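You operate a simulated robot arm through the tools that you are given. There is no shell and no other tool. Be economical: measure what you need, move in short steps, check, and stop when the job is done.

The job below is to be done with a simulated two-armed robot. You get a single attempt, and the scene is never put back.

Task
Take the cap off the grey bottle and lay it down on the bare end of the trestle table. Then put the pot marked "empty" from the top of the narrow wooden bench on the bench behind the tins. Then put the straps case on the top of the repair bench away on the top of the table by the orange cradle. Then take the felt block and put it in the open carton. Then fetch the roll of grey tape from the wooden work shelf of the tall rack and set it on the bottom shelf of the tall rack. Then put the green scrub pad with a round knob on the teal pad. Then take the black ring patch from the wooden work shelf of the tall rack and put it on the bottom shelf of the tall rack. Keep to this order. Set down upright: what you pick out, straps case.

It is judged by the outcome, as a careful person would: the job done as asked, and still so three seconds after it is handed in. It fails if anything else is knocked over, pushed out of place, dropped, spilled or broken. A push-on lid holds only when it is set on centred and level and pressed home; a screw cap is set on level and turned clockwise until tight.

Robot
Two 7-joint arms with two-finger parallel grippers on one trunk, on a base that drives. Base frame: it is fixed to the floor where the robot stands at the start and does not move with it; the origin is under the middle of the robot, x ahead of it, y to its left, z up; the surface under the hand at the start is at about z = 62.4. Units: cm, degrees, N and s.
The left shoulder is at the start at [7, 16.3, 107], the right one opposite. With the tool pointing down near the work surface each hand reaches from about 34 to 86 cm from the robot's upright axis, wherever it stands, measured 20 degrees to its own side. Places, roughly: bench behind the tins (22x18 cm) [-218, 824, 80]; black ring patch (9x9x3 cm) [330, 1000, 90]; bottom shelf of the tall rack [370, 990, 30]; empty pot, green cup [-175, 625, 75]; felt block (9x6x5 cm) [480, 770, 80]; green scrub pad with a round knob (6x5x5 cm) [370, 1000, 90]; grey bottle (8x8x23 cm) [60, -10, 70]; open carton (31x22x19 cm) [290, 770, 70]; roll of grey tape (10x10x5 cm) [460, 980, 90]; straps case [425, 700, 75]; teal pad (10x8x2 cm) [400, 980, 90]; top of the table by the orange cradle [-150, 440, 70]. Payload 3.43 kg a hand.
The tool frame of a hand sits at the grasp point between the pads (the TCP): z along the fingers, y along the line on which they close. The tips reach 3.4 cm beyond it. The gripper opens to 12.8 cm. The fingers are 2.4 cm wide and 1.2 cm thick; the gripper's body (4.8 by 13 cm) begins 9.6 cm behind the TCP.
Orientation is that of the tool frame in the base frame, as a unit quaternion [w, x, y, z]. With the fingers straight down and closing along the base's y, the tool's x points along the base's -x, its y along +y and its z along -z.

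Tools
- The arms move only by the tool arm_command. It takes "left_deltas", "right_deltas" or both (then of equal length, played together; a hand with none holds still); each is a list of rows, each an object (a shift or turn left out is 0, a gripper value left out holds the last) with "translation": the shift along the base's x, y, z in cm, a list of three; "rotation": the turn, a rotation vector about the base's x, y, z in degrees, a list of three; "fingers": the opening, from 0 (shut) to 1 (fully open). In form: [{"translation": [dx, dy, dz], "rotation": [rx, ry, rz], "fingers": fingers}, ...]. A call has 1 to 10 rows; each row is the pose to reach, as a shift and turn from the pose commanded when the call began. A row lasts 0.2 s, in which the tool goes at most 5 cm and 8.6 degrees; a call with a longer step from one row to the next is refused whole, and so is a gripper value outside its range. A pose out of reach is approached as far as the arm can. The call stops where the force on the tool passes 40 N (or 10 N more than at its start, if that is more) or the arm is blocked; 0.2 s more then pass. Each finger travels about 15.3 cm/s and halts on what it meets, pressing with about 40 N; the grip force reading is that of the motor and also rises with nothing between the fingers. The clock runs only during rows and for 0.2 s after the last one: add rows that repeat a pose to give the fingers time. The reply holds the time, the measured pose of the TCP, the force on the tool along the base axes, the opening and the grip force, in the units named above and with some noise, with the torque about the TCP (base axes, N m) and any sound that the robot's microphone picked up.
- Cameras (640 x 400 px; columns grow to the right, rows downward): "scene" is now at [13.31, -0.9, 128.96]; the picture's right is [-0.13, -0.99, 0.00], its down [-0.64, 0.09, -0.76] and it looks along [0.75, -0.10, -0.65] (base axes); focal length 250 px, centre (320, 200). "left" rides on the left gripper at [7.6, 1.1, -16] in its tool frame; the picture's right is [-0.15, 0.99, 0.00], its down [-0.88, -0.13, -0.46] and it looks along [-0.45, -0.07, 0.89] (tool axes); focal length 234 px, centre (320, 200). "right" rides on the right gripper at [7.6, -1.1, -16] in its tool frame; the picture's right is [0.15, 0.99, 0.00], its down [-0.88, 0.13, -0.46] and it looks along [-0.45, 0.07, 0.89] (tool axes); focal length 234 px, centre (320, 200). There is no depth. A picture from a camera that has moved, and an enlarged one, comes with that camera's place and axes in the base frame and with its lens.
- grab_frame(camera): a new picture of that camera. It takes no simulated time.
- move_column(by): slides the trunk up (or, below 0, down) by that many cm; the arms and the scene camera ride with it, the base frame stays. It gives what a move gives, with no picture.
- drive_base(legs): drives the robot by 1 to 6 legs, each [ahead, left, turn to the left] in cm, cm and degrees, along the robot's own axes; the way and the turn of a leg run together, so that a leg with both is an arc; at most 150 cm and 180 degrees a leg. The arms and the cameras ride along, it lands a little off, and it stops where it bumps. It gives what a move gives.
- turn_head(pan, tilt): turns the head with the scene camera to pan (to the left, within 86 degrees either way) and tilt (down, from -29 to 69), counted from straight ahead of the robot. It gives what a move gives.
- inspect(camera, box): a new picture of the part [left, top, right, bottom] of that camera's present view, enlarged. It takes no simulated time.
- close_job(): hands the job in; it is judged then, once.

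Go step by step. Nothing tells you exact positions but the pictures and the camera data: compare them with the known pose of the tool, close in by small moves and look again before you grip or let go. The budget is 196 turns and 184 pictures, counting those below and the enlarged ones. Unless the task says otherwise, let go and move clear before handing in, and close with one line.

The tools are called after "Emit:" as name(argument=value, ...) on one line, values as JSON. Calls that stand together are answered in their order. arm_command: Moves the arms, as the interface text tells. Its arguments: {"type":"object","properties":{"left_deltas":{"type":"array"},"right_deltas":{"type":"array"}},"required":[]} The other tools are called the same way: move_column (by) slides the trunk up or down; drive_base (legs) drives the base; turn_head (pan, tilt) turns the head that bears the scene camera; grab_frame (camera) takes a picture; inspect (camera, box) takes an enlarged picture of a part of a camera's view; close_job () hands the job in.

At the start:

```text
clock: 0.0
left_position: [71.49, 13.42, 103.94]
left_ee_rot: [0.0, 0.0, 1.0, 0.0]
left_wrist_force: [-1.0, -0.2, 0.8]
left_ft_torque: [-0.04, -0.04, -0.01]
left_width: 12.82
left_finger_force: 0.1
right_position: [44.61, -27.06, 106.57]
right_ee_rot: [0.0, -0.001, 1.0, 0.0]
right_wrist_force: [0.3, -0.2, -0.9]
right_ft_torque: [0.0, -0.02, 0.01]
right_width: 12.8
right_finger_force: 0.0
trunk travel left (down, up): [-55.0, 39.0]
robot x, y, heading: [0.09, 0.14, 0.2]
head pan, tilt: [-7.7, 40.6]
```

scene: 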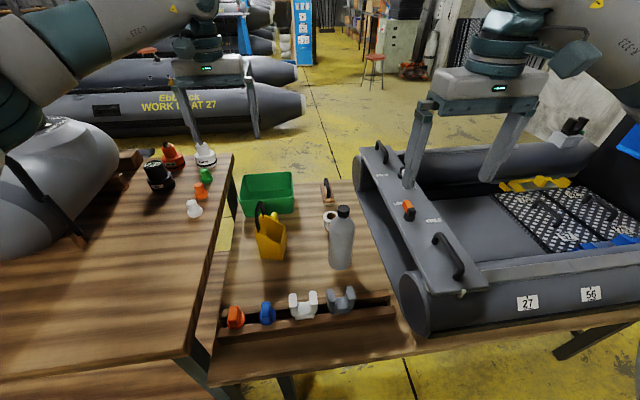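
right: 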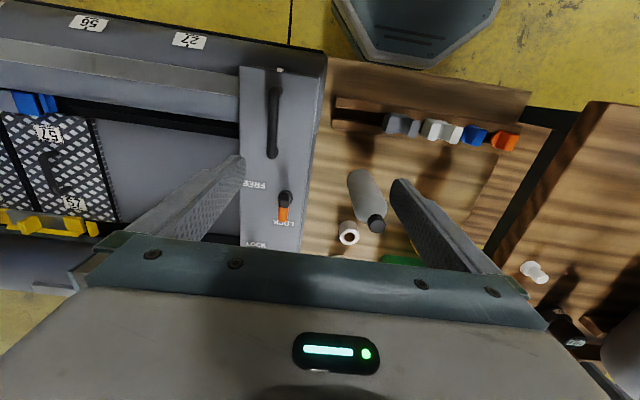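
left: 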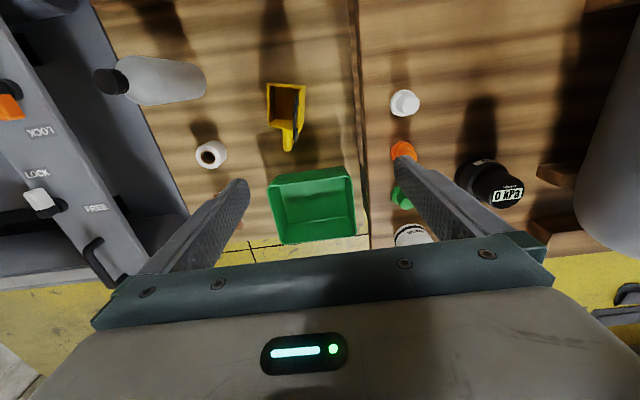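

I see the grey bottle with a black cap standing on the wooden table ahead, and another table to the left. I'll look closer at the bottle and tables first.

Emit:
inspect(camera="scene", box=[200, 160, 420, 300])

Emit:
inspect(camera="right", box=[310, 60, 640, 270])

```text
2.86 times, centred on (310, 230) of scene
camera zoom: at [13.31, -0.9, 128.96], right [-0.13, -0.99, 0.0], down [-0.64, 0.09, -0.76], along [0.75, -0.1, -0.65], focal length 714 px, centre (349, 114)
```

zoom: 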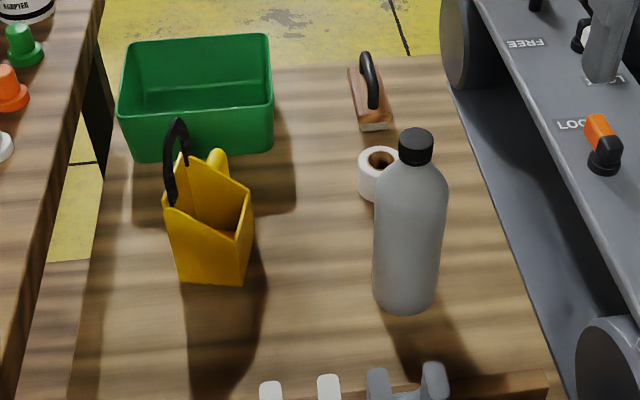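

```text
1.90 times, centred on (475, 165) of right
camera zoom: at [37.02, -28.15, 122.51], right [-0.15, 0.99, 0.0], down [0.88, 0.13, 0.46], along [0.45, 0.07, -0.89], focal length 446 px, centre (25, 267)
```

zoom: 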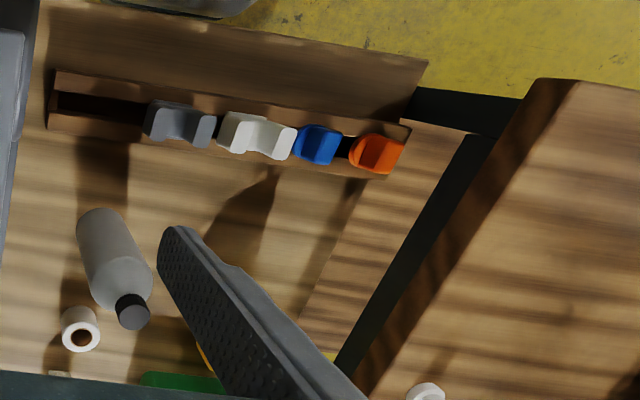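

The bottle is near [59.5, -13.5] with the cap top near z 86. I need to identify the trestle table, so I'll look to the left and right.

Emit:
turn_head(pan=45, tilt=40)

Emit:
grab_frame(camera="scene")

Emit:
turn_head(pan=-50, tilt=40)

Emit:
grab_frame(camera="scene")

```text
clock: 1.2
left_position: [71.54, 13.42, 103.94]
left_ee_rot: [0.0, -0.001, 1.0, 0.0]
left_wrist_force: [0.2, -1.1, -0.6]
left_ft_torque: [0.02, 0.01, 0.0]
left_width: 12.79
left_finger_force: 0.1
right_position: [44.57, -26.94, 106.55]
right_ee_rot: [0.0, 0.001, 1.0, 0.0]
right_wrist_force: [0.1, -0.2, -0.1]
right_ft_torque: [-0.02, 0.0, 0.04]
right_width: 12.81
right_finger_force: 0.0
trunk travel left (down, up): [-55.0, 39.0]
robot x, y, heading: [0.23, 0.09, -0.1]
head pan, tilt: [45.0, 40.0]
```

```text
178 pictures are left
camera scene: at [10.94, 6.23, 129.04], right [0.71, -0.71, 0.0], down [-0.46, -0.45, -0.77], along [0.54, 0.54, -0.64], focal length 250 px, centre (320, 200)
```

scene: 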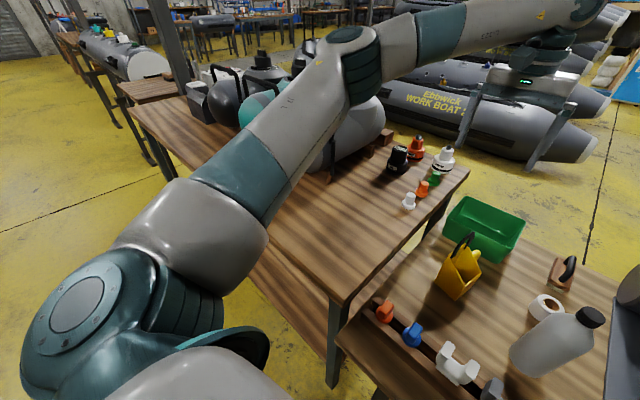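

```text
clock: 2.9
left_position: [71.49, 13.44, 103.98]
left_ee_rot: [0.0, -0.001, 1.0, -0.001]
left_wrist_force: [1.0, 0.2, 0.1]
left_ft_torque: [0.01, 0.0, 0.02]
left_width: 12.81
left_finger_force: 0.0
right_position: [44.61, -26.89, 106.58]
right_ee_rot: [0.0, 0.0, 1.0, 0.0]
right_wrist_force: [0.3, -0.2, 0.0]
right_ft_torque: [0.02, 0.0, -0.02]
right_width: 12.81
right_finger_force: 0.1
trunk travel left (down, up): [-55.0, 39.0]
robot x, y, heading: [-0.1, -0.08, 0.0]
head pan, tilt: [-50.0, 40.0]
```

```text
177 pictures are left
camera scene: at [10.39, -6.29, 129.04], right [-0.77, -0.64, 0.0], down [-0.41, 0.49, -0.77], along [0.49, -0.59, -0.64], focal length 250 px, centre (320, 200)
```

scene: 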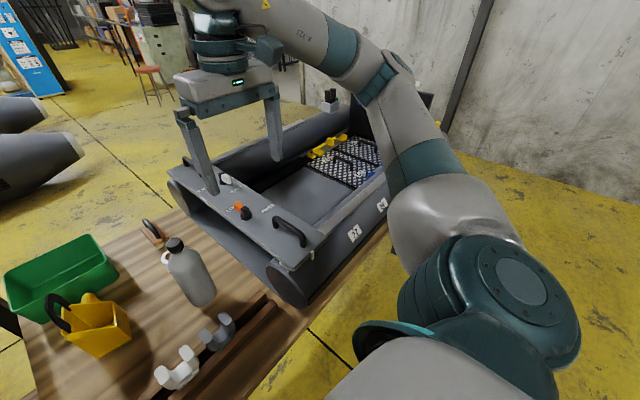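

There are two tables: the left one with caps and a gauge, and the bottle's one with the boat on it. I'll check the legs and ends to find out which is the trestle.

Emit:
turn_head(pan=-20, tilt=62)

Emit:
grab_frame(camera="scene")

Emit:
turn_head(pan=75, tilt=25)

Emit:
grab_frame(camera="scene")

Emit:
turn_head(pan=-80, tilt=25)

Emit:
grab_frame(camera="scene")

```text
clock: 3.9
left_position: [71.44, 13.5, 103.98]
left_ee_rot: [0.0, 0.0, 1.0, 0.0]
left_wrist_force: [-0.2, 0.1, -0.7]
left_ft_torque: [-0.02, 0.0, 0.01]
left_width: 12.79
left_finger_force: 0.0
right_position: [44.66, -27.02, 106.49]
right_ee_rot: [0.0, 0.0, 1.0, 0.0]
right_wrist_force: [0.1, -0.2, 0.4]
right_ft_torque: [0.03, 0.0, -0.02]
right_width: 12.83
right_finger_force: 0.0
trunk travel left (down, up): [-55.0, 39.0]
robot x, y, heading: [0.03, -0.21, -0.1]
head pan, tilt: [-20.0, 62.0]
```

```text
176 pictures are left
camera scene: at [10.97, -1.98, 126.14], right [-0.34, -0.94, 0.0], down [-0.83, 0.3, -0.47], along [0.44, -0.16, -0.88], focal length 250 px, centre (320, 200)
```

scene: 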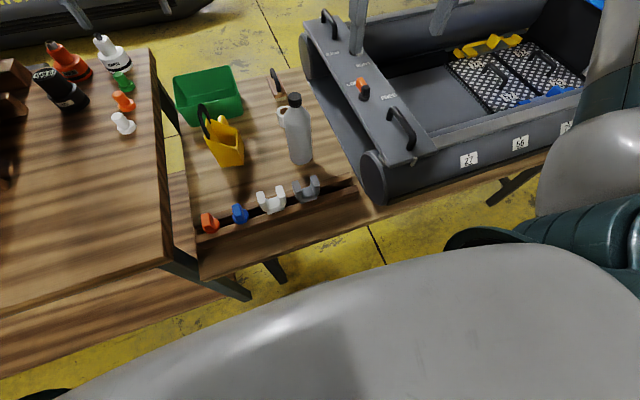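

```text
clock: 5.6
left_position: [71.5, 13.44, 104.03]
left_ee_rot: [0.0, -0.001, 1.0, 0.0]
left_wrist_force: [0.1, 0.1, -0.5]
left_ft_torque: [0.01, 0.01, -0.03]
left_width: 12.79
left_finger_force: 0.1
right_position: [44.51, -27.02, 106.53]
right_ee_rot: [0.0, 0.0, 1.0, 0.0]
right_wrist_force: [0.6, -0.2, -0.1]
right_ft_torque: [0.01, -0.01, 0.01]
right_width: 12.8
right_finger_force: 0.2
trunk travel left (down, up): [-55.0, 39.0]
robot x, y, heading: [0.06, 0.11, 0.0]
head pan, tilt: [75.0, 25.0]
```

```text
175 pictures are left
camera scene: at [7.32, 9.12, 131.37], right [0.97, -0.26, 0.0], down [-0.11, -0.41, -0.91], along [0.23, 0.88, -0.42], focal length 250 px, centre (320, 200)
```

scene: 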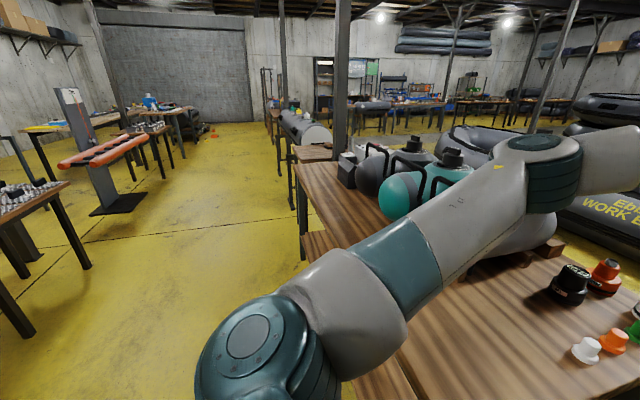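

```text
clock: 8.0
left_position: [71.51, 13.43, 103.97]
left_ee_rot: [-0.001, -0.001, 1.0, 0.0]
left_wrist_force: [-0.1, -0.4, 0.1]
left_ft_torque: [0.02, -0.01, 0.0]
left_width: 12.8
left_finger_force: 0.0
right_position: [44.55, -27.06, 106.5]
right_ee_rot: [0.0, -0.001, 1.0, 0.001]
right_wrist_force: [-0.3, -0.5, -0.2]
right_ft_torque: [0.01, -0.01, -0.01]
right_width: 12.81
right_finger_force: 0.0
trunk travel left (down, up): [-55.0, 39.0]
robot x, y, heading: [-0.05, -0.1, -0.5]
head pan, tilt: [-80.0, 25.0]
```

```text
174 pictures are left
camera scene: at [6.53, -8.85, 131.38], right [-0.98, -0.17, 0.0], down [-0.07, 0.42, -0.91], along [0.16, -0.89, -0.42], focal length 250 px, centre (320, 200)
```

scene: 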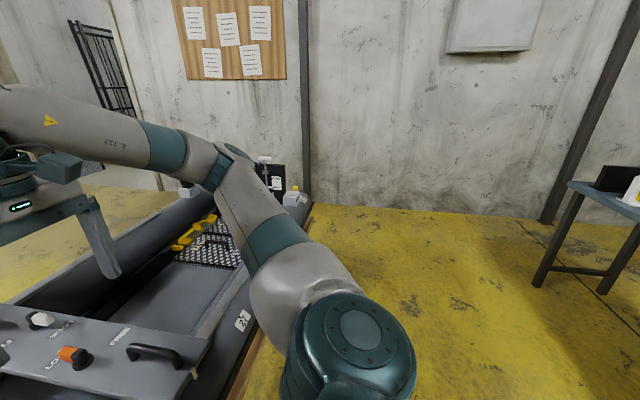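

I can't tell the tables apart from here. I'll back off to see their legs and ends.

Emit:
drive_base(legs=[[-110, 0, 0]])

Emit:
turn_head(pan=0, tilt=25)

Emit:
grab_frame(camera="scene")

```text
clock: 13.1
left_position: [-27.09, 13.81, 104.01]
left_ee_rot: [0.0, -0.012, 1.0, 0.002]
left_wrist_force: [-0.2, -0.4, -0.2]
left_ft_torque: [0.01, -0.08, 0.02]
left_width: 12.8
left_finger_force: 0.2
right_position: [-53.04, -27.16, 106.58]
right_ee_rot: [-0.001, -0.012, 1.0, 0.0]
right_wrist_force: [-0.9, 0.2, 0.6]
right_ft_torque: [0.03, -0.03, 0.0]
right_width: 12.8
right_finger_force: 0.1
trunk travel left (down, up): [-55.0, 39.0]
robot x, y, heading: [-98.54, -1.37, 1.1]
head pan, tilt: [-80.0, 25.0]
stopped in leg 1: the robot was blocked; the commanded pose is now the measured one
```

```text
clock: 14.6
left_position: [-26.9, 13.99, 103.86]
left_ee_rot: [-0.001, -0.012, 1.0, 0.0]
left_wrist_force: [0.0, 0.0, -0.3]
left_ft_torque: [0.01, 0.02, 0.01]
left_width: 12.8
left_finger_force: 0.1
right_position: [-52.96, -27.16, 106.59]
right_ee_rot: [-0.001, -0.011, 1.0, -0.001]
right_wrist_force: [-1.2, 0.6, 0.1]
right_ft_torque: [0.02, -0.02, 0.0]
right_width: 12.8
right_finger_force: 0.0
trunk travel left (down, up): [-55.0, 39.0]
robot x, y, heading: [-98.34, -1.34, 1.4]
head pan, tilt: [0.0, 25.0]
```

```text
173 pictures are left
camera scene: at [-84.06, -0.68, 131.38], right [0.02, -1.0, 0.0], down [-0.42, -0.01, -0.91], along [0.91, 0.02, -0.42], focal length 250 px, centre (320, 200)
```

scene: 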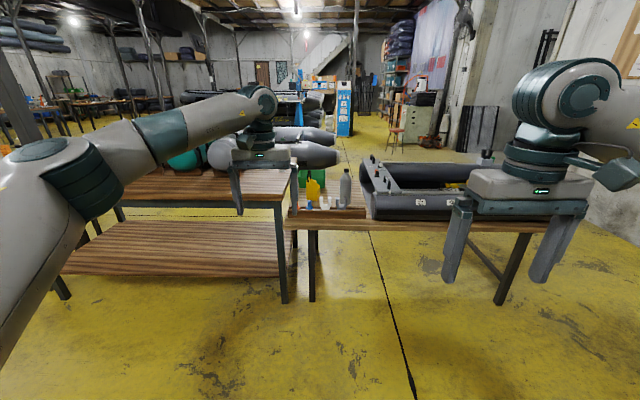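

The bottle's table stands on trestle legs, with the boat over one part; the bottle stands on the end not under the boat. I'll drive back to where I was.

Emit:
drive_base(legs=[[97.0, 3.0, -1.4]])

Emit:
turn_head(pan=-7, tilt=48)

Emit:
grab_frame(camera="scene")

```text
clock: 19.6
left_position: [67.79, 16.67, 103.79]
left_ee_rot: [-0.001, -0.002, 1.0, -0.001]
left_wrist_force: [0.4, -0.7, -0.6]
left_ft_torque: [0.0, 0.01, -0.01]
left_width: 12.78
left_finger_force: 0.0
right_position: [40.89, -23.97, 106.52]
right_ee_rot: [-0.001, -0.001, 1.0, 0.0]
right_wrist_force: [0.5, 1.2, -0.2]
right_ft_torque: [0.0, 0.05, 0.0]
right_width: 12.79
right_finger_force: 0.1
trunk travel left (down, up): [-55.0, 39.0]
robot x, y, heading: [-3.82, 2.76, 0.1]
head pan, tilt: [0.0, 25.0]
```

```text
clock: 20.4
left_position: [67.74, 16.66, 103.75]
left_ee_rot: [-0.001, -0.002, 1.0, 0.0]
left_wrist_force: [0.3, 0.1, -0.6]
left_ft_torque: [0.0, -0.01, 0.02]
left_width: 12.83
left_finger_force: 0.0
right_position: [40.78, -23.86, 106.5]
right_ee_rot: [-0.001, -0.001, 1.0, -0.001]
right_wrist_force: [0.1, 0.0, -0.3]
right_ft_torque: [-0.01, -0.01, 0.0]
right_width: 12.82
right_finger_force: 0.0
trunk travel left (down, up): [-55.0, 39.0]
robot x, y, heading: [-3.65, 2.68, 0.0]
head pan, tilt: [-7.0, 48.0]
```

```text
172 pictures are left
camera scene: at [8.99, 2.24, 127.91], right [-0.12, -0.99, 0.0], down [-0.74, 0.09, -0.67], along [0.66, -0.08, -0.74], focal length 250 px, centre (320, 200)
```

scene: 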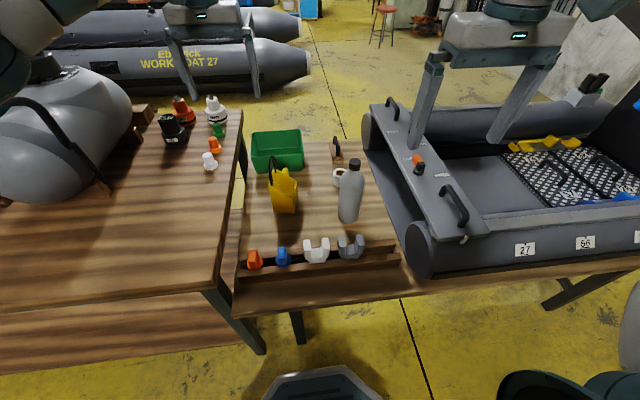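

The bottle stands at about [60, -14] with the rail of cradle pieces in front of it. Assuming a screw cap, I'll hold the bottle's body with the left hand from the front-left, pitched down, and turn the cap with the right hand.

Emit:
arm_command(left_deltas=[{"translation": [-3.5, -1.5, 0], "rotation": [0, -6.25, 0], "fingers": 0.85}, {"translation": [-7, -3, 0], "rotation": [0, -12.5, 0]}, {"translation": [-10.5, -4.5, 0], "rotation": [0, -18.75, 0]}, {"translation": [-14, -6, 0], "rotation": [0, -25, 0]}, {"translation": [-17.5, -7.5, 0], "rotation": [0, -31.25, 0]}, {"translation": [-21, -9, 0], "rotation": [0, -37.5, 0]}, {"translation": [-24.5, -10.5, -1], "rotation": [0, -43.75, 0]}, {"translation": [-27.7, -11.7, -2], "rotation": [0, -50, 0]}], right_deltas=[{"translation": [0, -2, 1]}, {"translation": [0, -4, 2]}, {"translation": [0, -6, 3]}, {"translation": [0, -8, 4]}, {"translation": [0, -10, 4]}, {"translation": [0, -10, 4]}, {"translation": [0, -10, 4]}, {"translation": [0, -10, 4]}])

Emit:
arm_command(left_deltas=[{"translation": [2, -3, -4], "rotation": [0, 0, -6.7]}, {"translation": [5, -7, -5], "rotation": [0, 0, -13.4]}, {"translation": [7, -11, -7], "rotation": [0, 0, -20]}, {"translation": [8, -13, -10], "rotation": [0, 0, -20]}, {"translation": [8, -15, -14], "rotation": [0, 0, -20]}, {"translation": [8, -15, -14], "rotation": [0, 0, -20]}])

Emit:
grab_frame(camera="left")

Emit:
grab_frame(camera="scene")

```text
clock: 22.2
left_position: [40.17, 4.28, 102.08]
left_ee_rot: [0.423, -0.002, 0.906, 0.001]
left_wrist_force: [-1.1, -0.6, -0.5]
left_ft_torque: [-0.01, -0.03, 0.01]
left_width: 10.87
left_finger_force: 0.0
left hand out of reach, approached as far as the arm can: row 8
right_position: [40.87, -34.1, 110.4]
right_ee_rot: [-0.002, -0.001, 1.0, 0.002]
right_wrist_force: [-0.3, -0.2, -0.5]
right_ft_torque: [0.0, -0.06, 0.0]
right_width: 12.8
right_finger_force: 0.1
trunk travel left (down, up): [-55.0, 39.0]
robot x, y, heading: [-3.81, 3.1, 0.2]
head pan, tilt: [-7.0, 48.0]
```

```text
refused: row 1 steps farther than a row can; nothing moved
```

```text
171 pictures are left
camera left: at [23.02, 5.29, 106.64], right [0.09, 0.99, 0.11], down [0.22, -0.13, 0.97], along [0.97, -0.06, -0.23], focal length 234 px, centre (320, 200)
```

left: 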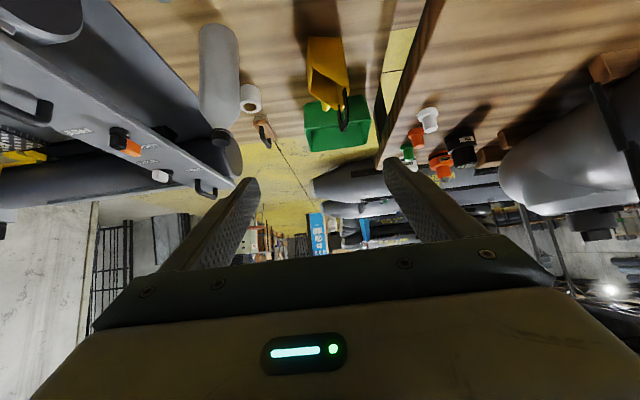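

```text
170 pictures are left
camera scene: at [8.89, 2.02, 127.91], right [-0.12, -0.99, 0.0], down [-0.74, 0.09, -0.67], along [0.66, -0.08, -0.74], focal length 250 px, centre (320, 200)
```

scene: 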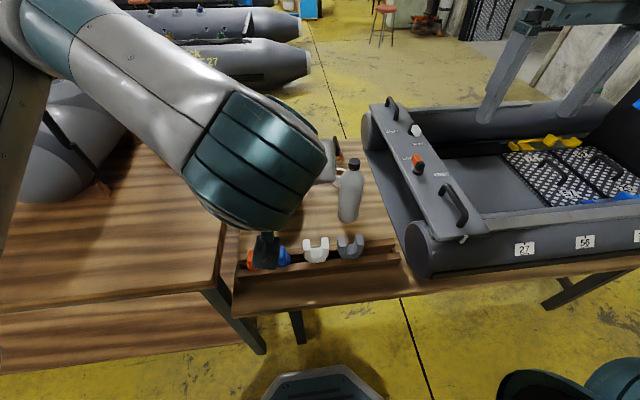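

The left wrist is folded near its inner limit, so I need more room. I'll back the base up 13 cm, then turn the left hand and come in.

Emit:
drive_base(legs=[[-13, 0, 0]])

Emit:
arm_command(left_deltas=[{"translation": [2, -2, -3], "rotation": [0, 0, -6.7]}, {"translation": [5, -4, -5], "rotation": [0, 0, -13.4]}, {"translation": [8, -6, -7], "rotation": [0, 0, -20]}, {"translation": [11, -8, -10], "rotation": [0, 0, -20]}, {"translation": [14, -10, -13], "rotation": [0, 0, -20]}, {"translation": [17, -11, -15], "rotation": [0, 0, -20]}, {"translation": [17, -11, -15], "rotation": [0, 0, -20]}])

Emit:
grab_frame(camera="left")

Emit:
grab_frame(camera="scene")

Emit:
grab_frame(camera="right")

```text
clock: 23.5
left_position: [27.12, 4.28, 102.07]
left_ee_rot: [0.421, -0.003, 0.907, 0.002]
left_wrist_force: [0.0, 0.7, 0.2]
left_ft_torque: [-0.01, -0.03, -0.03]
left_width: 10.88
left_finger_force: 0.1
right_position: [27.86, -33.99, 110.43]
right_ee_rot: [-0.001, -0.002, 1.0, 0.0]
right_wrist_force: [0.2, 0.2, -0.2]
right_ft_torque: [-0.01, -0.02, 0.01]
right_width: 12.8
right_finger_force: 0.0
trunk travel left (down, up): [-55.0, 39.0]
robot x, y, heading: [-17.3, 3.03, 0.1]
head pan, tilt: [-7.0, 48.0]
```

```text
clock: 25.1
left_position: [44.29, -6.61, 87.15]
left_ee_rot: [0.415, 0.156, 0.893, -0.073]
left_wrist_force: [-0.3, 0.0, 0.3]
left_ft_torque: [0.0, 0.02, 0.0]
left_width: 10.89
left_finger_force: 0.0
right_position: [27.74, -34.05, 110.58]
right_ee_rot: [-0.001, -0.001, 1.0, 0.001]
right_wrist_force: [0.7, 0.5, 0.8]
right_ft_torque: [-0.01, 0.0, -0.02]
right_width: 12.79
right_finger_force: 0.0
trunk travel left (down, up): [-55.0, 39.0]
robot x, y, heading: [-16.51, 3.16, 0.3]
head pan, tilt: [-7.0, 48.0]
```

```text
169 pictures are left
camera left: at [28.55, 0.2, 91.75], right [0.42, 0.9, 0.11], down [0.16, -0.2, 0.97], along [0.89, -0.39, -0.23], focal length 234 px, centre (320, 200)
```

left: 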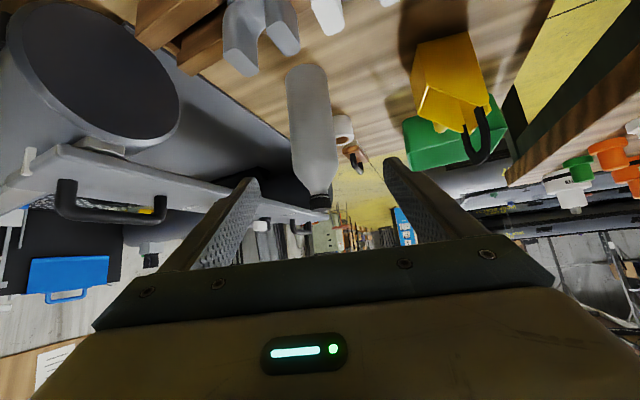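

```text
168 pictures are left
camera scene: at [-4.21, 2.21, 127.9], right [-0.12, -0.99, 0.0], down [-0.74, 0.09, -0.67], along [0.66, -0.08, -0.74], focal length 250 px, centre (320, 200)
```

scene: 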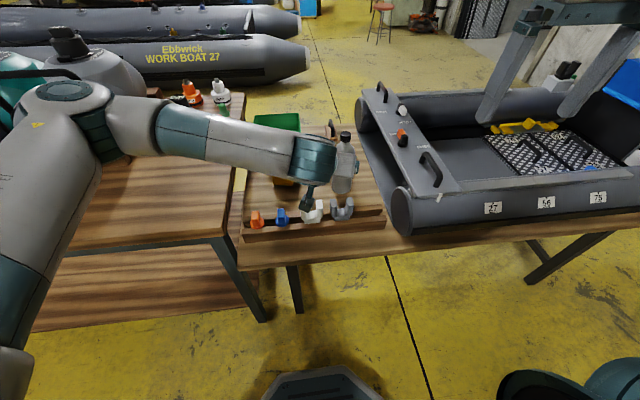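

```text
167 pictures are left
camera right: at [20.21, -35.12, 126.48], right [-0.15, 0.99, 0.0], down [0.88, 0.13, 0.45], along [0.45, 0.07, -0.89], focal length 234 px, centre (320, 200)
```

right: 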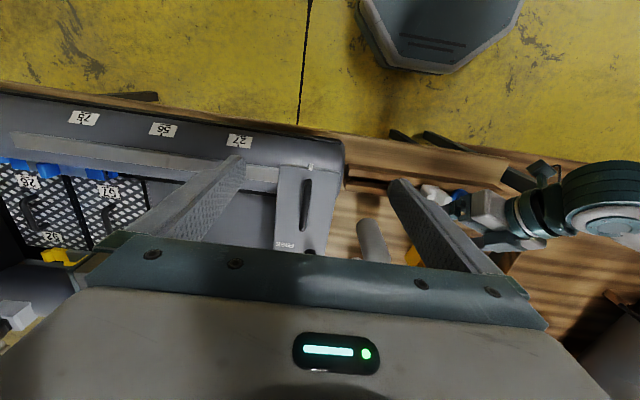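

The left view puts the bottle axis near [60, -13.4]. I'll advance the left hand along its own axis most of the way and check.

Emit:
arm_command(left_deltas=[{"translation": [1.5, -2.0, -2]}, {"translation": [4, -3, -4]}, {"translation": [6.5, -3.8, -6]}, {"translation": [9, -4.6, -8]}, {"translation": [9, -4.6, -8]}])

Emit:
grab_frame(camera="left")

Emit:
inspect(camera="scene", box=[230, 100, 430, 260])

```text
clock: 26.3
left_position: [53.29, -11.06, 78.91]
left_ee_rot: [0.415, 0.156, 0.893, -0.073]
left_wrist_force: [-0.6, -1.1, -0.4]
left_ft_torque: [0.01, -0.02, 0.02]
left_width: 10.89
left_finger_force: 0.0
right_position: [27.75, -33.99, 110.49]
right_ee_rot: [-0.001, -0.002, 1.0, 0.001]
right_wrist_force: [-0.1, 0.4, -0.2]
right_ft_torque: [-0.01, -0.02, 0.01]
right_width: 12.82
right_finger_force: 0.0
trunk travel left (down, up): [-55.0, 39.0]
robot x, y, heading: [-16.88, 2.53, 0.4]
head pan, tilt: [-7.0, 48.0]
```

```text
166 pictures are left
camera left: at [37.48, -4.37, 83.54], right [0.42, 0.9, 0.11], down [0.16, -0.2, 0.97], along [0.89, -0.39, -0.23], focal length 234 px, centre (320, 200)
```

left: 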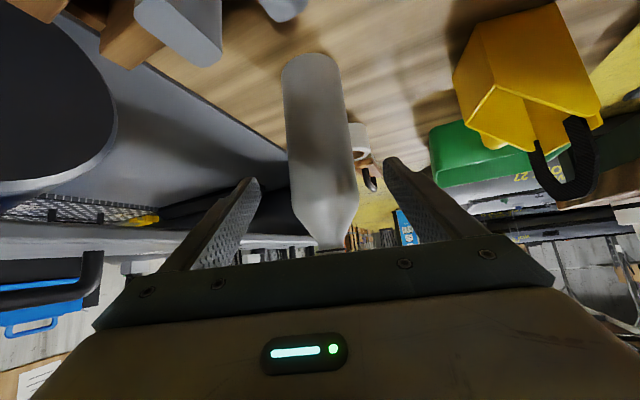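

```text
2.50 times, centred on (330, 180) of scene
camera zoom: at [-4.2, 2.22, 127.91], right [-0.12, -0.99, 0.0], down [-0.74, 0.09, -0.67], along [0.66, -0.08, -0.74], focal length 624 px, centre (295, 250)
```

zoom: 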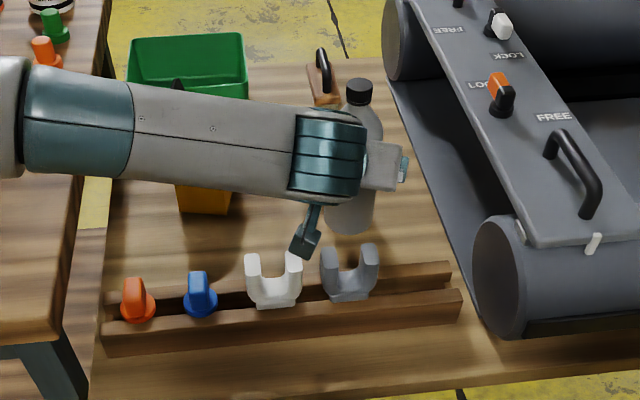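

The bottle is centred between the left fingers. I'll advance the last 8 cm and close on it.

Emit:
arm_command(left_deltas=[{"translation": [2.2, -0.8, -1.6]}, {"translation": [4.4, -1.6, -3.2]}, {"translation": [6.5, -2.3, -4.6]}, {"translation": [6.5, -2.3, -4.6], "fingers": 0.5}, {"translation": [6.5, -2.3, -4.6], "fingers": 0.5}, {"translation": [6.5, -2.3, -4.6], "fingers": 0.5}])

Emit:
grab_frame(camera="left")

Emit:
inspect(camera="scene", box=[230, 100, 430, 260])

```text
clock: 27.7
left_position: [59.76, -13.46, 74.36]
left_ee_rot: [0.415, 0.154, 0.894, -0.072]
left_wrist_force: [0.7, -0.2, 0.5]
left_ft_torque: [-0.03, 0.02, 0.03]
left_width: 6.91
left_finger_force: 39.8
right_position: [27.73, -33.85, 110.56]
right_ee_rot: [-0.001, -0.002, 1.0, 0.0]
right_wrist_force: [0.3, 0.6, 0.0]
right_ft_torque: [-0.01, 0.0, -0.03]
right_width: 12.79
right_finger_force: 0.1
trunk travel left (down, up): [-55.0, 39.0]
robot x, y, heading: [-16.93, 3.01, 0.4]
head pan, tilt: [-7.0, 48.0]
```

```text
164 pictures are left
camera left: at [44.06, -6.73, 78.86], right [0.42, 0.9, 0.11], down [0.16, -0.2, 0.97], along [0.89, -0.39, -0.23], focal length 234 px, centre (320, 200)
```

left: 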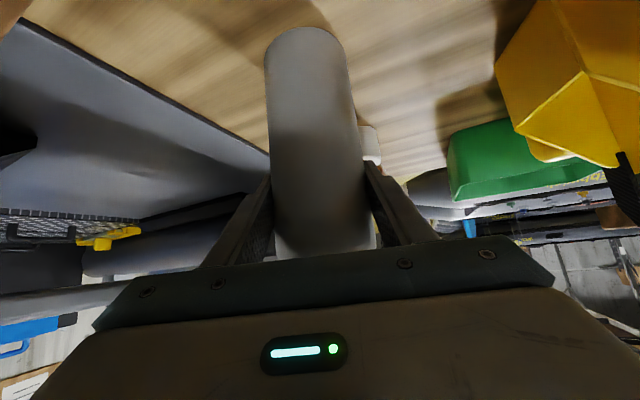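

```text
2.50 times, centred on (330, 180) of scene
camera zoom: at [-4.14, 2.2, 127.9], right [-0.12, -0.99, 0.0], down [-0.74, 0.09, -0.67], along [0.66, -0.08, -0.74], focal length 624 px, centre (295, 250)
```

zoom: 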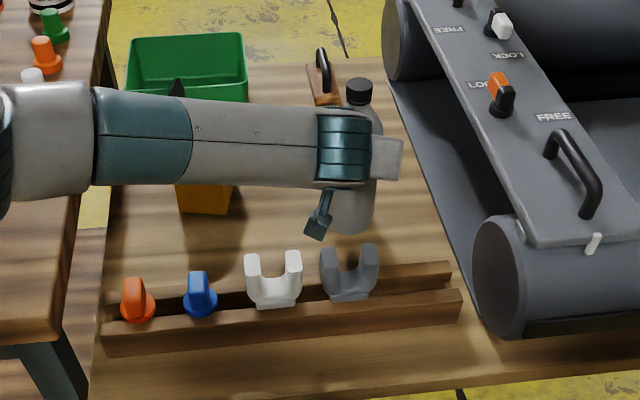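

The bottle is held (6.9 cm wide). Now I'll bring the right hand over the cap.

Emit:
arm_command(right_deltas=[{"translation": [4, 2, 0], "fingers": 0.6}, {"translation": [8, 4, 0]}, {"translation": [12, 6, 0]}, {"translation": [16, 8, 0]}, {"translation": [20, 10.5, 0]}, {"translation": [24, 13.5, 0]}, {"translation": [28, 16.5, -1]}, {"translation": [31, 19, -4]}, {"translation": [32, 20.5, -7]}, {"translation": [32, 20.5, -10.5]}])

Emit:
grab_frame(camera="right")

Emit:
grab_frame(camera="scene")

```text
refused: row 7 steps farther than a row can; nothing moved
```

```text
162 pictures are left
camera right: at [20.27, -35.12, 126.46], right [-0.15, 0.99, 0.0], down [0.88, 0.13, 0.45], along [0.45, 0.07, -0.89], focal length 234 px, centre (320, 200)
```

right: 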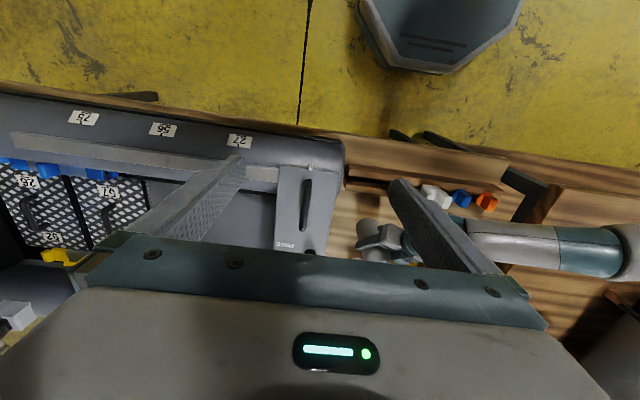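

```text
161 pictures are left
camera scene: at [-4.14, 2.2, 127.9], right [-0.12, -0.99, 0.0], down [-0.74, 0.09, -0.67], along [0.66, -0.08, -0.74], focal length 250 px, centre (320, 200)
```

scene: 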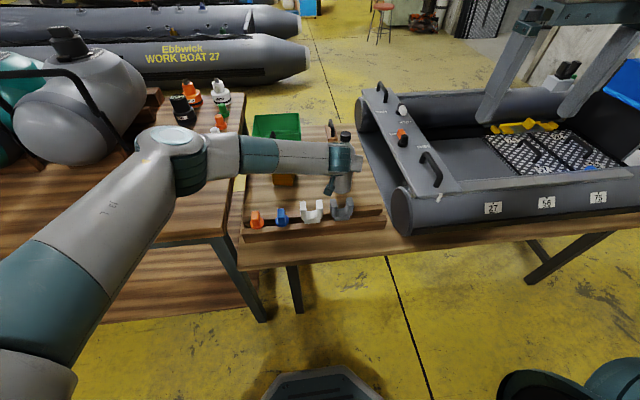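

The step was a hair too long; I'll redo it with shorter steps.

Emit:
arm_command(right_deltas=[{"translation": [4, 2.5, 0], "fingers": 0.6}, {"translation": [8, 5, 0]}, {"translation": [12, 7.5, 0]}, {"translation": [16, 10, 0]}, {"translation": [20, 12.5, 0]}, {"translation": [24, 15, 0]}, {"translation": [28, 17.5, 0]}, {"translation": [31, 19.5, -2]}, {"translation": [32, 20.5, -6]}, {"translation": [32, 20.5, -10.5]}])

Emit:
grab_frame(camera="right")

Emit:
grab_frame(camera="scene")

```text
clock: 29.9
left_position: [59.81, -13.62, 74.3]
left_ee_rot: [0.414, 0.156, 0.894, -0.073]
left_wrist_force: [0.2, -1.1, -0.7]
left_ft_torque: [-0.03, -0.01, 0.01]
left_width: 6.94
left_finger_force: 39.8
right_position: [60.11, -13.6, 99.85]
right_ee_rot: [-0.001, -0.001, 1.0, 0.0]
right_wrist_force: [0.0, 0.2, -0.6]
right_ft_torque: [-0.02, 0.0, 0.01]
right_width: 7.68
right_finger_force: 0.1
trunk travel left (down, up): [-55.0, 39.0]
robot x, y, heading: [-16.94, 2.78, 0.2]
head pan, tilt: [-7.0, 48.0]
```

```text
160 pictures are left
camera right: at [52.52, -14.82, 115.82], right [-0.15, 0.99, 0.0], down [0.88, 0.13, 0.45], along [0.45, 0.07, -0.89], focal length 234 px, centre (320, 200)
```

right: 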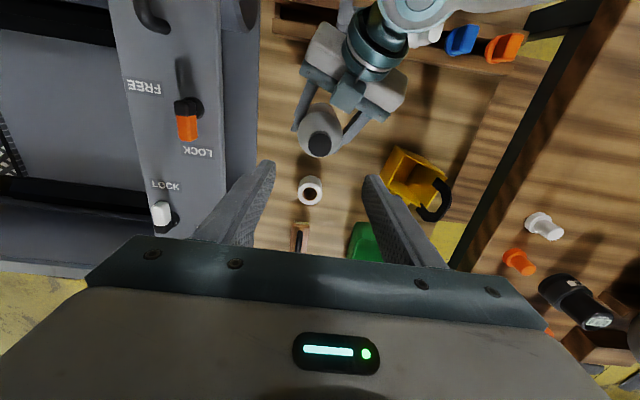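

```text
159 pictures are left
camera scene: at [-4.05, 2.14, 127.89], right [-0.12, -0.99, 0.0], down [-0.74, 0.09, -0.67], along [0.66, -0.08, -0.74], focal length 250 px, centre (320, 200)
```

scene: 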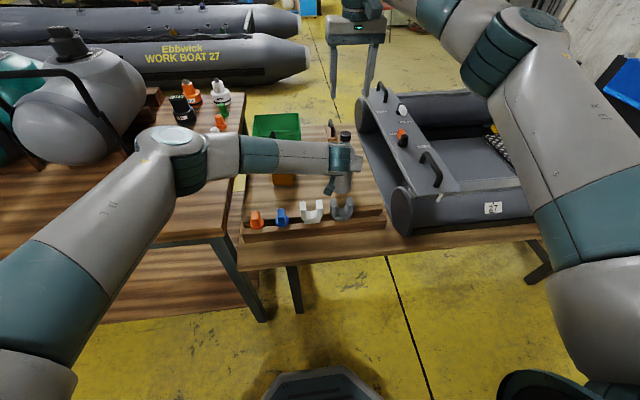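

The cap is right under the right TCP. I'll pre-turn the right hand clockwise by 60 degrees while lowering toward the cap.

Emit:
arm_command(right_deltas=[{"translation": [0, 0, -1], "rotation": [0, 0, -8.5], "fingers": 0.5}, {"translation": [0, 0, -2], "rotation": [0, 0, -17]}, {"translation": [0, 0, -3], "rotation": [0, 0, -25.5]}, {"translation": [0, 0, -4], "rotation": [0, 0, -34]}, {"translation": [0, 0, -6], "rotation": [0, 0, -42.5]}, {"translation": [0, 0, -8], "rotation": [0, 0, -51]}, {"translation": [0, 0, -10], "rotation": [0, 0, -60]}, {"translation": [0, 0, -10], "rotation": [0, 0, -60]}])

Emit:
grab_frame(camera="right")

Emit:
inspect(camera="scene", box=[270, 60, 430, 220])

```text
refused: row 7 steps farther than a row can; nothing moved
```

```text
158 pictures are left
camera right: at [52.52, -14.82, 115.82], right [-0.15, 0.99, 0.0], down [0.88, 0.13, 0.45], along [0.45, 0.07, -0.89], focal length 234 px, centre (320, 200)
```

right: 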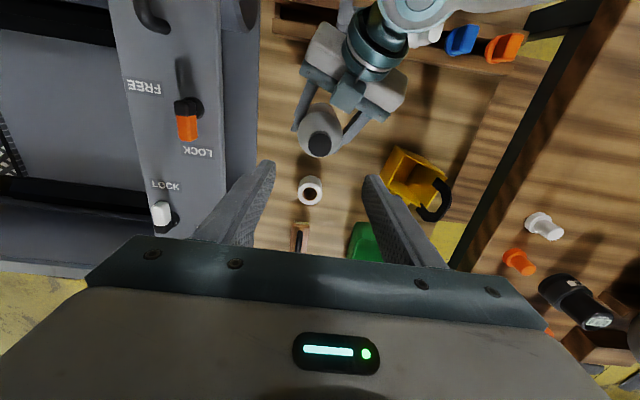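

```text
2.50 times, centred on (350, 140) of scene
camera zoom: at [-4.05, 2.14, 127.89], right [-0.12, -0.99, 0.0], down [-0.74, 0.09, -0.67], along [0.66, -0.08, -0.74], focal length 624 px, centre (245, 350)
```

zoom: 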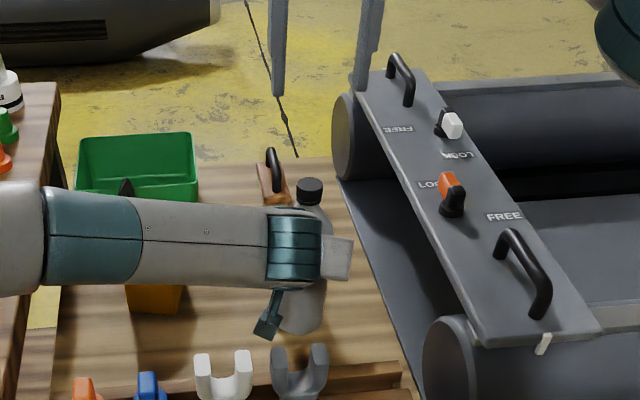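

The turn step was too large in the last row; correcting that.

Emit:
arm_command(right_deltas=[{"translation": [0, 0, -1], "rotation": [0, 0, -8.5], "fingers": 0.5}, {"translation": [0, 0, -2], "rotation": [0, 0, -17]}, {"translation": [0, 0, -3], "rotation": [0, 0, -25.5]}, {"translation": [0, 0, -4], "rotation": [0, 0, -34]}, {"translation": [0, 0, -6], "rotation": [0, 0, -42.5]}, {"translation": [0, 0, -8], "rotation": [0, 0, -51]}, {"translation": [0, 0, -10], "rotation": [0, 0, -59]}, {"translation": [0, 0, -10], "rotation": [0, 0, -59]}])

Emit:
grab_frame(camera="right")

Emit:
inspect(camera="scene", box=[270, 60, 430, 220])

```text
clock: 31.7
left_position: [59.8, -13.48, 74.37]
left_ee_rot: [0.414, 0.155, 0.894, -0.073]
left_wrist_force: [0.6, -0.4, -0.8]
left_ft_torque: [-0.01, 0.0, -0.03]
left_width: 6.89
left_finger_force: 40.0
right_position: [59.86, -13.49, 89.95]
right_ee_rot: [0.0, 0.492, 0.871, 0.0]
right_wrist_force: [0.4, -0.2, -0.4]
right_ft_torque: [0.0, -0.02, -0.01]
right_width: 6.4
right_finger_force: 0.1
trunk travel left (down, up): [-55.0, 39.0]
robot x, y, heading: [-17.0, 3.1, 0.2]
head pan, tilt: [-7.0, 48.0]
```

```text
156 pictures are left
camera right: at [55.05, -7.64, 105.92], right [0.77, 0.64, 0.0], down [0.57, -0.69, 0.45], along [0.29, -0.35, -0.89], focal length 234 px, centre (320, 200)
```

right: 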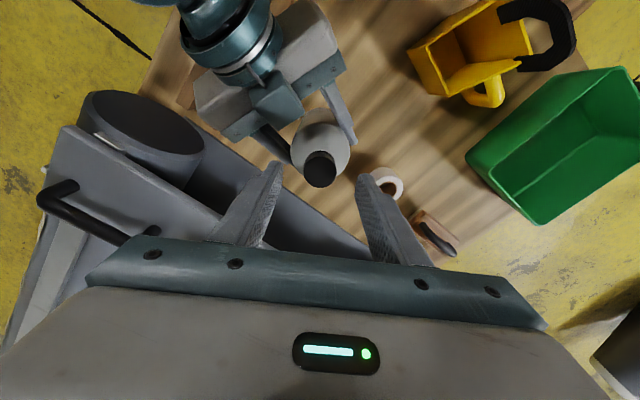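

```text
2.50 times, centred on (350, 140) of scene
camera zoom: at [-4.16, 2.22, 127.9], right [-0.12, -0.99, 0.0], down [-0.74, 0.09, -0.67], along [0.66, -0.08, -0.74], focal length 624 px, centre (245, 350)
```

zoom: 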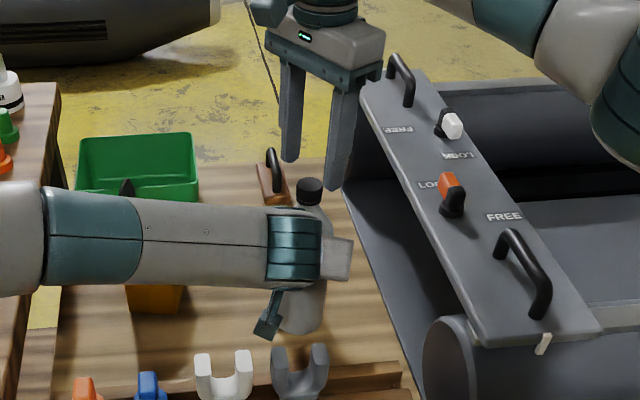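

The cap is centred between the right fingers. I'll go down 3.5 cm and grip it.

Emit:
arm_command(right_deltas=[{"translation": [0, 0, -2]}, {"translation": [-0.1, 0, -3.5]}, {"translation": [-0.1, 0, -3.5], "fingers": 0.1}, {"translation": [-0.1, 0, -3.5], "fingers": 0.1}, {"translation": [-0.1, 0, -3.5], "fingers": 0.1}])

Emit:
inspect(camera="scene", box=[270, 60, 430, 220])

```text
clock: 32.9
left_position: [59.67, -13.59, 74.15]
left_ee_rot: [0.414, 0.156, 0.894, -0.074]
left_wrist_force: [-8.4, -2.8, -0.4]
left_ft_torque: [0.14, -0.77, -0.04]
left_width: 6.88
left_finger_force: 39.7
right_position: [59.7, -13.53, 86.44]
right_ee_rot: [-0.002, 0.491, 0.871, 0.0]
right_wrist_force: [8.9, 1.7, -0.3]
right_ft_torque: [0.01, -0.26, 0.0]
right_width: 2.88
right_finger_force: 40.5
trunk travel left (down, up): [-55.0, 39.0]
robot x, y, heading: [-17.04, 3.08, 0.1]
head pan, tilt: [-7.0, 48.0]
```

```text
2.50 times, centred on (350, 140) of scene
camera zoom: at [-4.13, 2.2, 127.9], right [-0.12, -0.99, 0.0], down [-0.74, 0.09, -0.67], along [0.66, -0.08, -0.74], focal length 624 px, centre (245, 350)
```

zoom: 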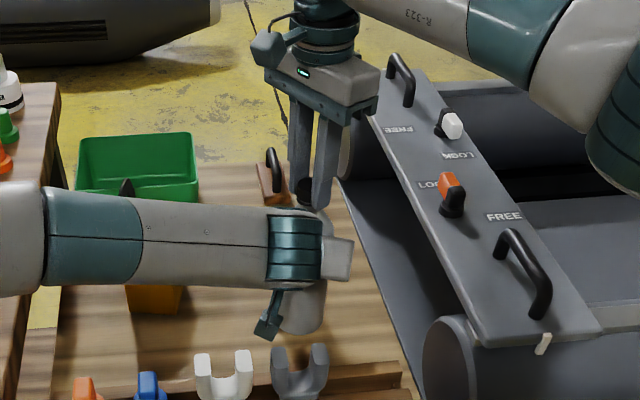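

Gripped the cap (2.9 cm). Now I'll turn it counter-clockwise by 85 degrees, watching the torque.

Emit:
arm_command(right_deltas=[{"translation": [0.1, 0, 0], "rotation": [0, 0, 8.5]}, {"translation": [0.2, 0, 0], "rotation": [0, 0, 17]}, {"translation": [0.2, 0, 0.05], "rotation": [0, 0, 25.5]}, {"translation": [0.2, 0, 0.1], "rotation": [0, 0, 34]}, {"translation": [0.2, 0, 0.1], "rotation": [0, 0, 42.5]}, {"translation": [0.2, 0, 0.1], "rotation": [0, 0, 51]}, {"translation": [0.2, 0, 0.1], "rotation": [0, 0, 59.5]}, {"translation": [0.2, 0, 0.1], "rotation": [0, 0, 68]}, {"translation": [0.2, 0, 0.1], "rotation": [0, 0, 76.5]}, {"translation": [0.2, 0, 0.1], "rotation": [0, 0, 85]}])

Emit:
arm_command(right_deltas=[{"translation": [0, 0, 0], "rotation": [0, 0, 8.5]}, {"translation": [0, 0, 0], "rotation": [0, 0, 17]}, {"translation": [0, 0, 0.05], "rotation": [0, 0, 25.5]}, {"translation": [0, 0, 0.1], "rotation": [0, 0, 34]}, {"translation": [0, 0, 0.1], "rotation": [0, 0, 42.5]}, {"translation": [0, 0, 0.1], "rotation": [0, 0, 51]}])

Emit:
inspect(camera="scene", box=[270, 60, 430, 220])

```text
clock: 35.1
left_position: [59.88, -13.32, 74.28]
left_ee_rot: [0.415, 0.154, 0.894, -0.072]
left_wrist_force: [5.7, 5.0, -0.7]
left_ft_torque: [-0.55, 0.52, 0.04]
left_width: 6.89
left_finger_force: 40.0
right_position: [59.84, -13.74, 86.48]
right_ee_rot: [-0.002, -0.228, 0.974, 0.0]
right_wrist_force: [-5.4, -5.1, -0.4]
right_ft_torque: [-0.17, 0.17, 0.01]
right_width: 2.89
right_finger_force: 39.9
trunk travel left (down, up): [-55.0, 39.0]
robot x, y, heading: [-17.15, 2.77, -0.0]
head pan, tilt: [-7.0, 48.0]
```

```text
clock: 36.2
left_position: [59.07, -14.45, 74.24]
left_ee_rot: [0.414, 0.164, 0.892, -0.075]
left_wrist_force: [-3.8, 1.1, 4.1]
left_ft_torque: [0.54, 0.52, -0.01]
left_width: 6.96
left_finger_force: 39.4
right_position: [58.52, -14.8, 86.24]
right_ee_rot: [0.015, -0.267, 0.963, 0.007]
right_wrist_force: [0.2, -0.3, 8.2]
right_ft_torque: [-0.17, 0.33, -0.04]
right_width: 2.93
right_finger_force: 39.7
right hand out of reach, approached as far as the arm can: row 1, 2, 3, 4, 5
trunk travel left (down, up): [-55.0, 39.0]
robot x, y, heading: [-16.99, 3.13, 0.3]
head pan, tilt: [-7.0, 48.0]
stopped in row 5 (right hand): the force on the tool passed its limit at 54 N (the readings are from after the stop); the commanded pose is now the measured one
```

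```text
2.50 times, centred on (350, 140) of scene
camera zoom: at [-4.32, 1.84, 127.92], right [-0.12, -0.99, 0.0], down [-0.74, 0.09, -0.67], along [0.67, -0.08, -0.74], focal length 624 px, centre (245, 350)
```

zoom: 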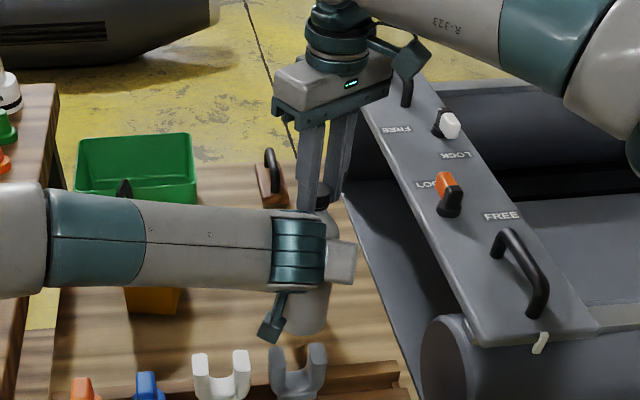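

The wrist hit its limit near +30 degrees; the cap turned with little torque. I'll release, lift and level the right hand, and look.

Emit:
arm_command(right_deltas=[{"fingers": 0.45}, {"fingers": 0.45}, {"translation": [0, 0, 2], "rotation": [-0.6, 0.7, 0]}, {"translation": [0, 0, 5], "rotation": [-1.2, 1.45, 0]}, {"translation": [0, 0, 5], "rotation": [-1.2, 1.45, 0]}])

Emit:
arm_command(right_deltas=[{"rotation": [0, 0, -8.5]}, {"rotation": [0, 0, -17]}, {"rotation": [0, 0, -25.5]}, {"rotation": [0, 0, -34]}, {"rotation": [0, 0, -42.5]}, {"rotation": [0, 0, -51]}, {"rotation": [0, 0, -59.5]}, {"rotation": [0, 0, -68]}, {"rotation": [0, 0, -76.5]}, {"rotation": [0, 0, -85]}])

Emit:
grab_frame(camera="right")

Emit:
inspect(camera="scene", box=[270, 60, 430, 220])

```text
clock: 37.4
left_position: [59.22, -14.11, 74.13]
left_ee_rot: [0.413, 0.164, 0.892, -0.077]
left_wrist_force: [-0.2, 0.4, 1.5]
left_ft_torque: [0.07, 0.09, -0.01]
left_width: 6.88
left_finger_force: 39.6
right_position: [58.55, -14.56, 91.24]
right_ee_rot: [-0.002, -0.268, 0.963, -0.001]
right_wrist_force: [-0.8, -0.3, -0.4]
right_ft_torque: [-0.01, 0.0, -0.03]
right_width: 5.75
right_finger_force: 0.1
trunk travel left (down, up): [-55.0, 39.0]
robot x, y, heading: [-16.61, 2.85, -0.1]
head pan, tilt: [-7.0, 48.0]
```

```text
clock: 39.6
left_position: [59.18, -14.17, 74.16]
left_ee_rot: [0.413, 0.164, 0.893, -0.077]
left_wrist_force: [-0.1, 0.9, 0.9]
left_ft_torque: [0.08, 0.02, -0.01]
left_width: 6.87
left_finger_force: 40.1
right_position: [58.62, -14.63, 91.18]
right_ee_rot: [-0.003, 0.454, 0.891, -0.001]
right_wrist_force: [-0.5, 0.1, 0.8]
right_ft_torque: [0.01, 0.02, -0.01]
right_width: 5.77
right_finger_force: 0.2
trunk travel left (down, up): [-55.0, 39.0]
robot x, y, heading: [-16.6, 3.02, 0.2]
head pan, tilt: [-7.0, 48.0]
```

```text
152 pictures are left
camera right: at [53.31, -9.14, 107.17], right [0.71, 0.7, 0.0], down [0.62, -0.64, 0.45], along [0.32, -0.32, -0.89], focal length 234 px, centre (320, 200)
```

right: 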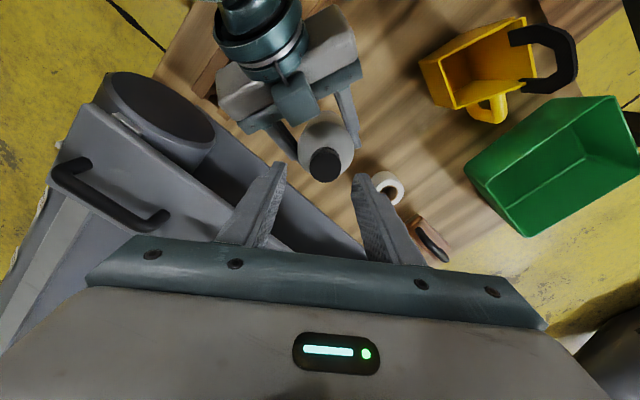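

```text
2.50 times, centred on (350, 140) of scene
camera zoom: at [-4.13, 2.2, 127.9], right [-0.12, -0.99, 0.0], down [-0.74, 0.09, -0.67], along [0.66, -0.08, -0.74], focal length 624 px, centre (245, 350)
```

zoom: 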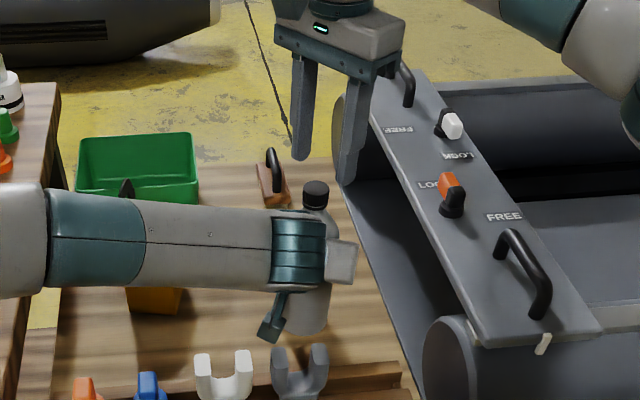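

The cap is at about [58.9, -13.9]. I'll turn back a little further, recentre and go down to grip again.

Emit:
arm_command(right_deltas=[{"translation": [0.3, 0.7, 0], "rotation": [0, 0, -8.5]}, {"translation": [0.3, 0.7, 0], "rotation": [0, 0, -17]}, {"translation": [0.3, 0.7, 0], "rotation": [0, 0, -25.5]}, {"translation": [0.3, 0.7, 0], "rotation": [0, 0, -34]}, {"translation": [0.3, 0.7, 0], "rotation": [0, 0, -42.5]}, {"translation": [0.3, 0.7, 0], "rotation": [0, 0, -51]}, {"translation": [0.3, 0.7, 0], "rotation": [0, 0, -51]}])

Emit:
grab_frame(camera="right")

```text
clock: 41.2
left_position: [59.25, -14.09, 74.17]
left_ee_rot: [0.413, 0.164, 0.893, -0.077]
left_wrist_force: [0.8, 0.0, 0.7]
left_ft_torque: [0.05, 0.06, 0.0]
left_width: 6.86
left_finger_force: 40.2
right_position: [58.75, -13.85, 91.12]
right_ee_rot: [-0.003, 0.793, 0.609, 0.001]
right_wrist_force: [0.0, -0.5, -0.2]
right_ft_torque: [0.01, 0.02, 0.0]
right_width: 5.76
right_finger_force: 0.1
trunk travel left (down, up): [-55.0, 39.0]
robot x, y, heading: [-17.0, 3.11, 0.4]
head pan, tilt: [-7.0, 48.0]
```

```text
150 pictures are left
camera right: at [59.74, -6.32, 107.17], right [0.99, -0.11, 0.0], down [-0.1, -0.89, 0.45], along [-0.05, -0.45, -0.89], focal length 234 px, centre (320, 200)
```

right: 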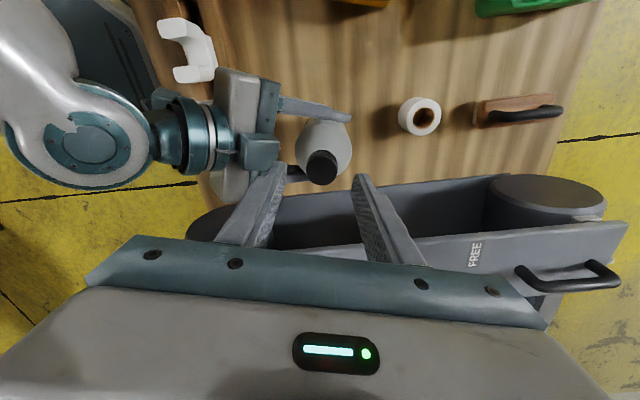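

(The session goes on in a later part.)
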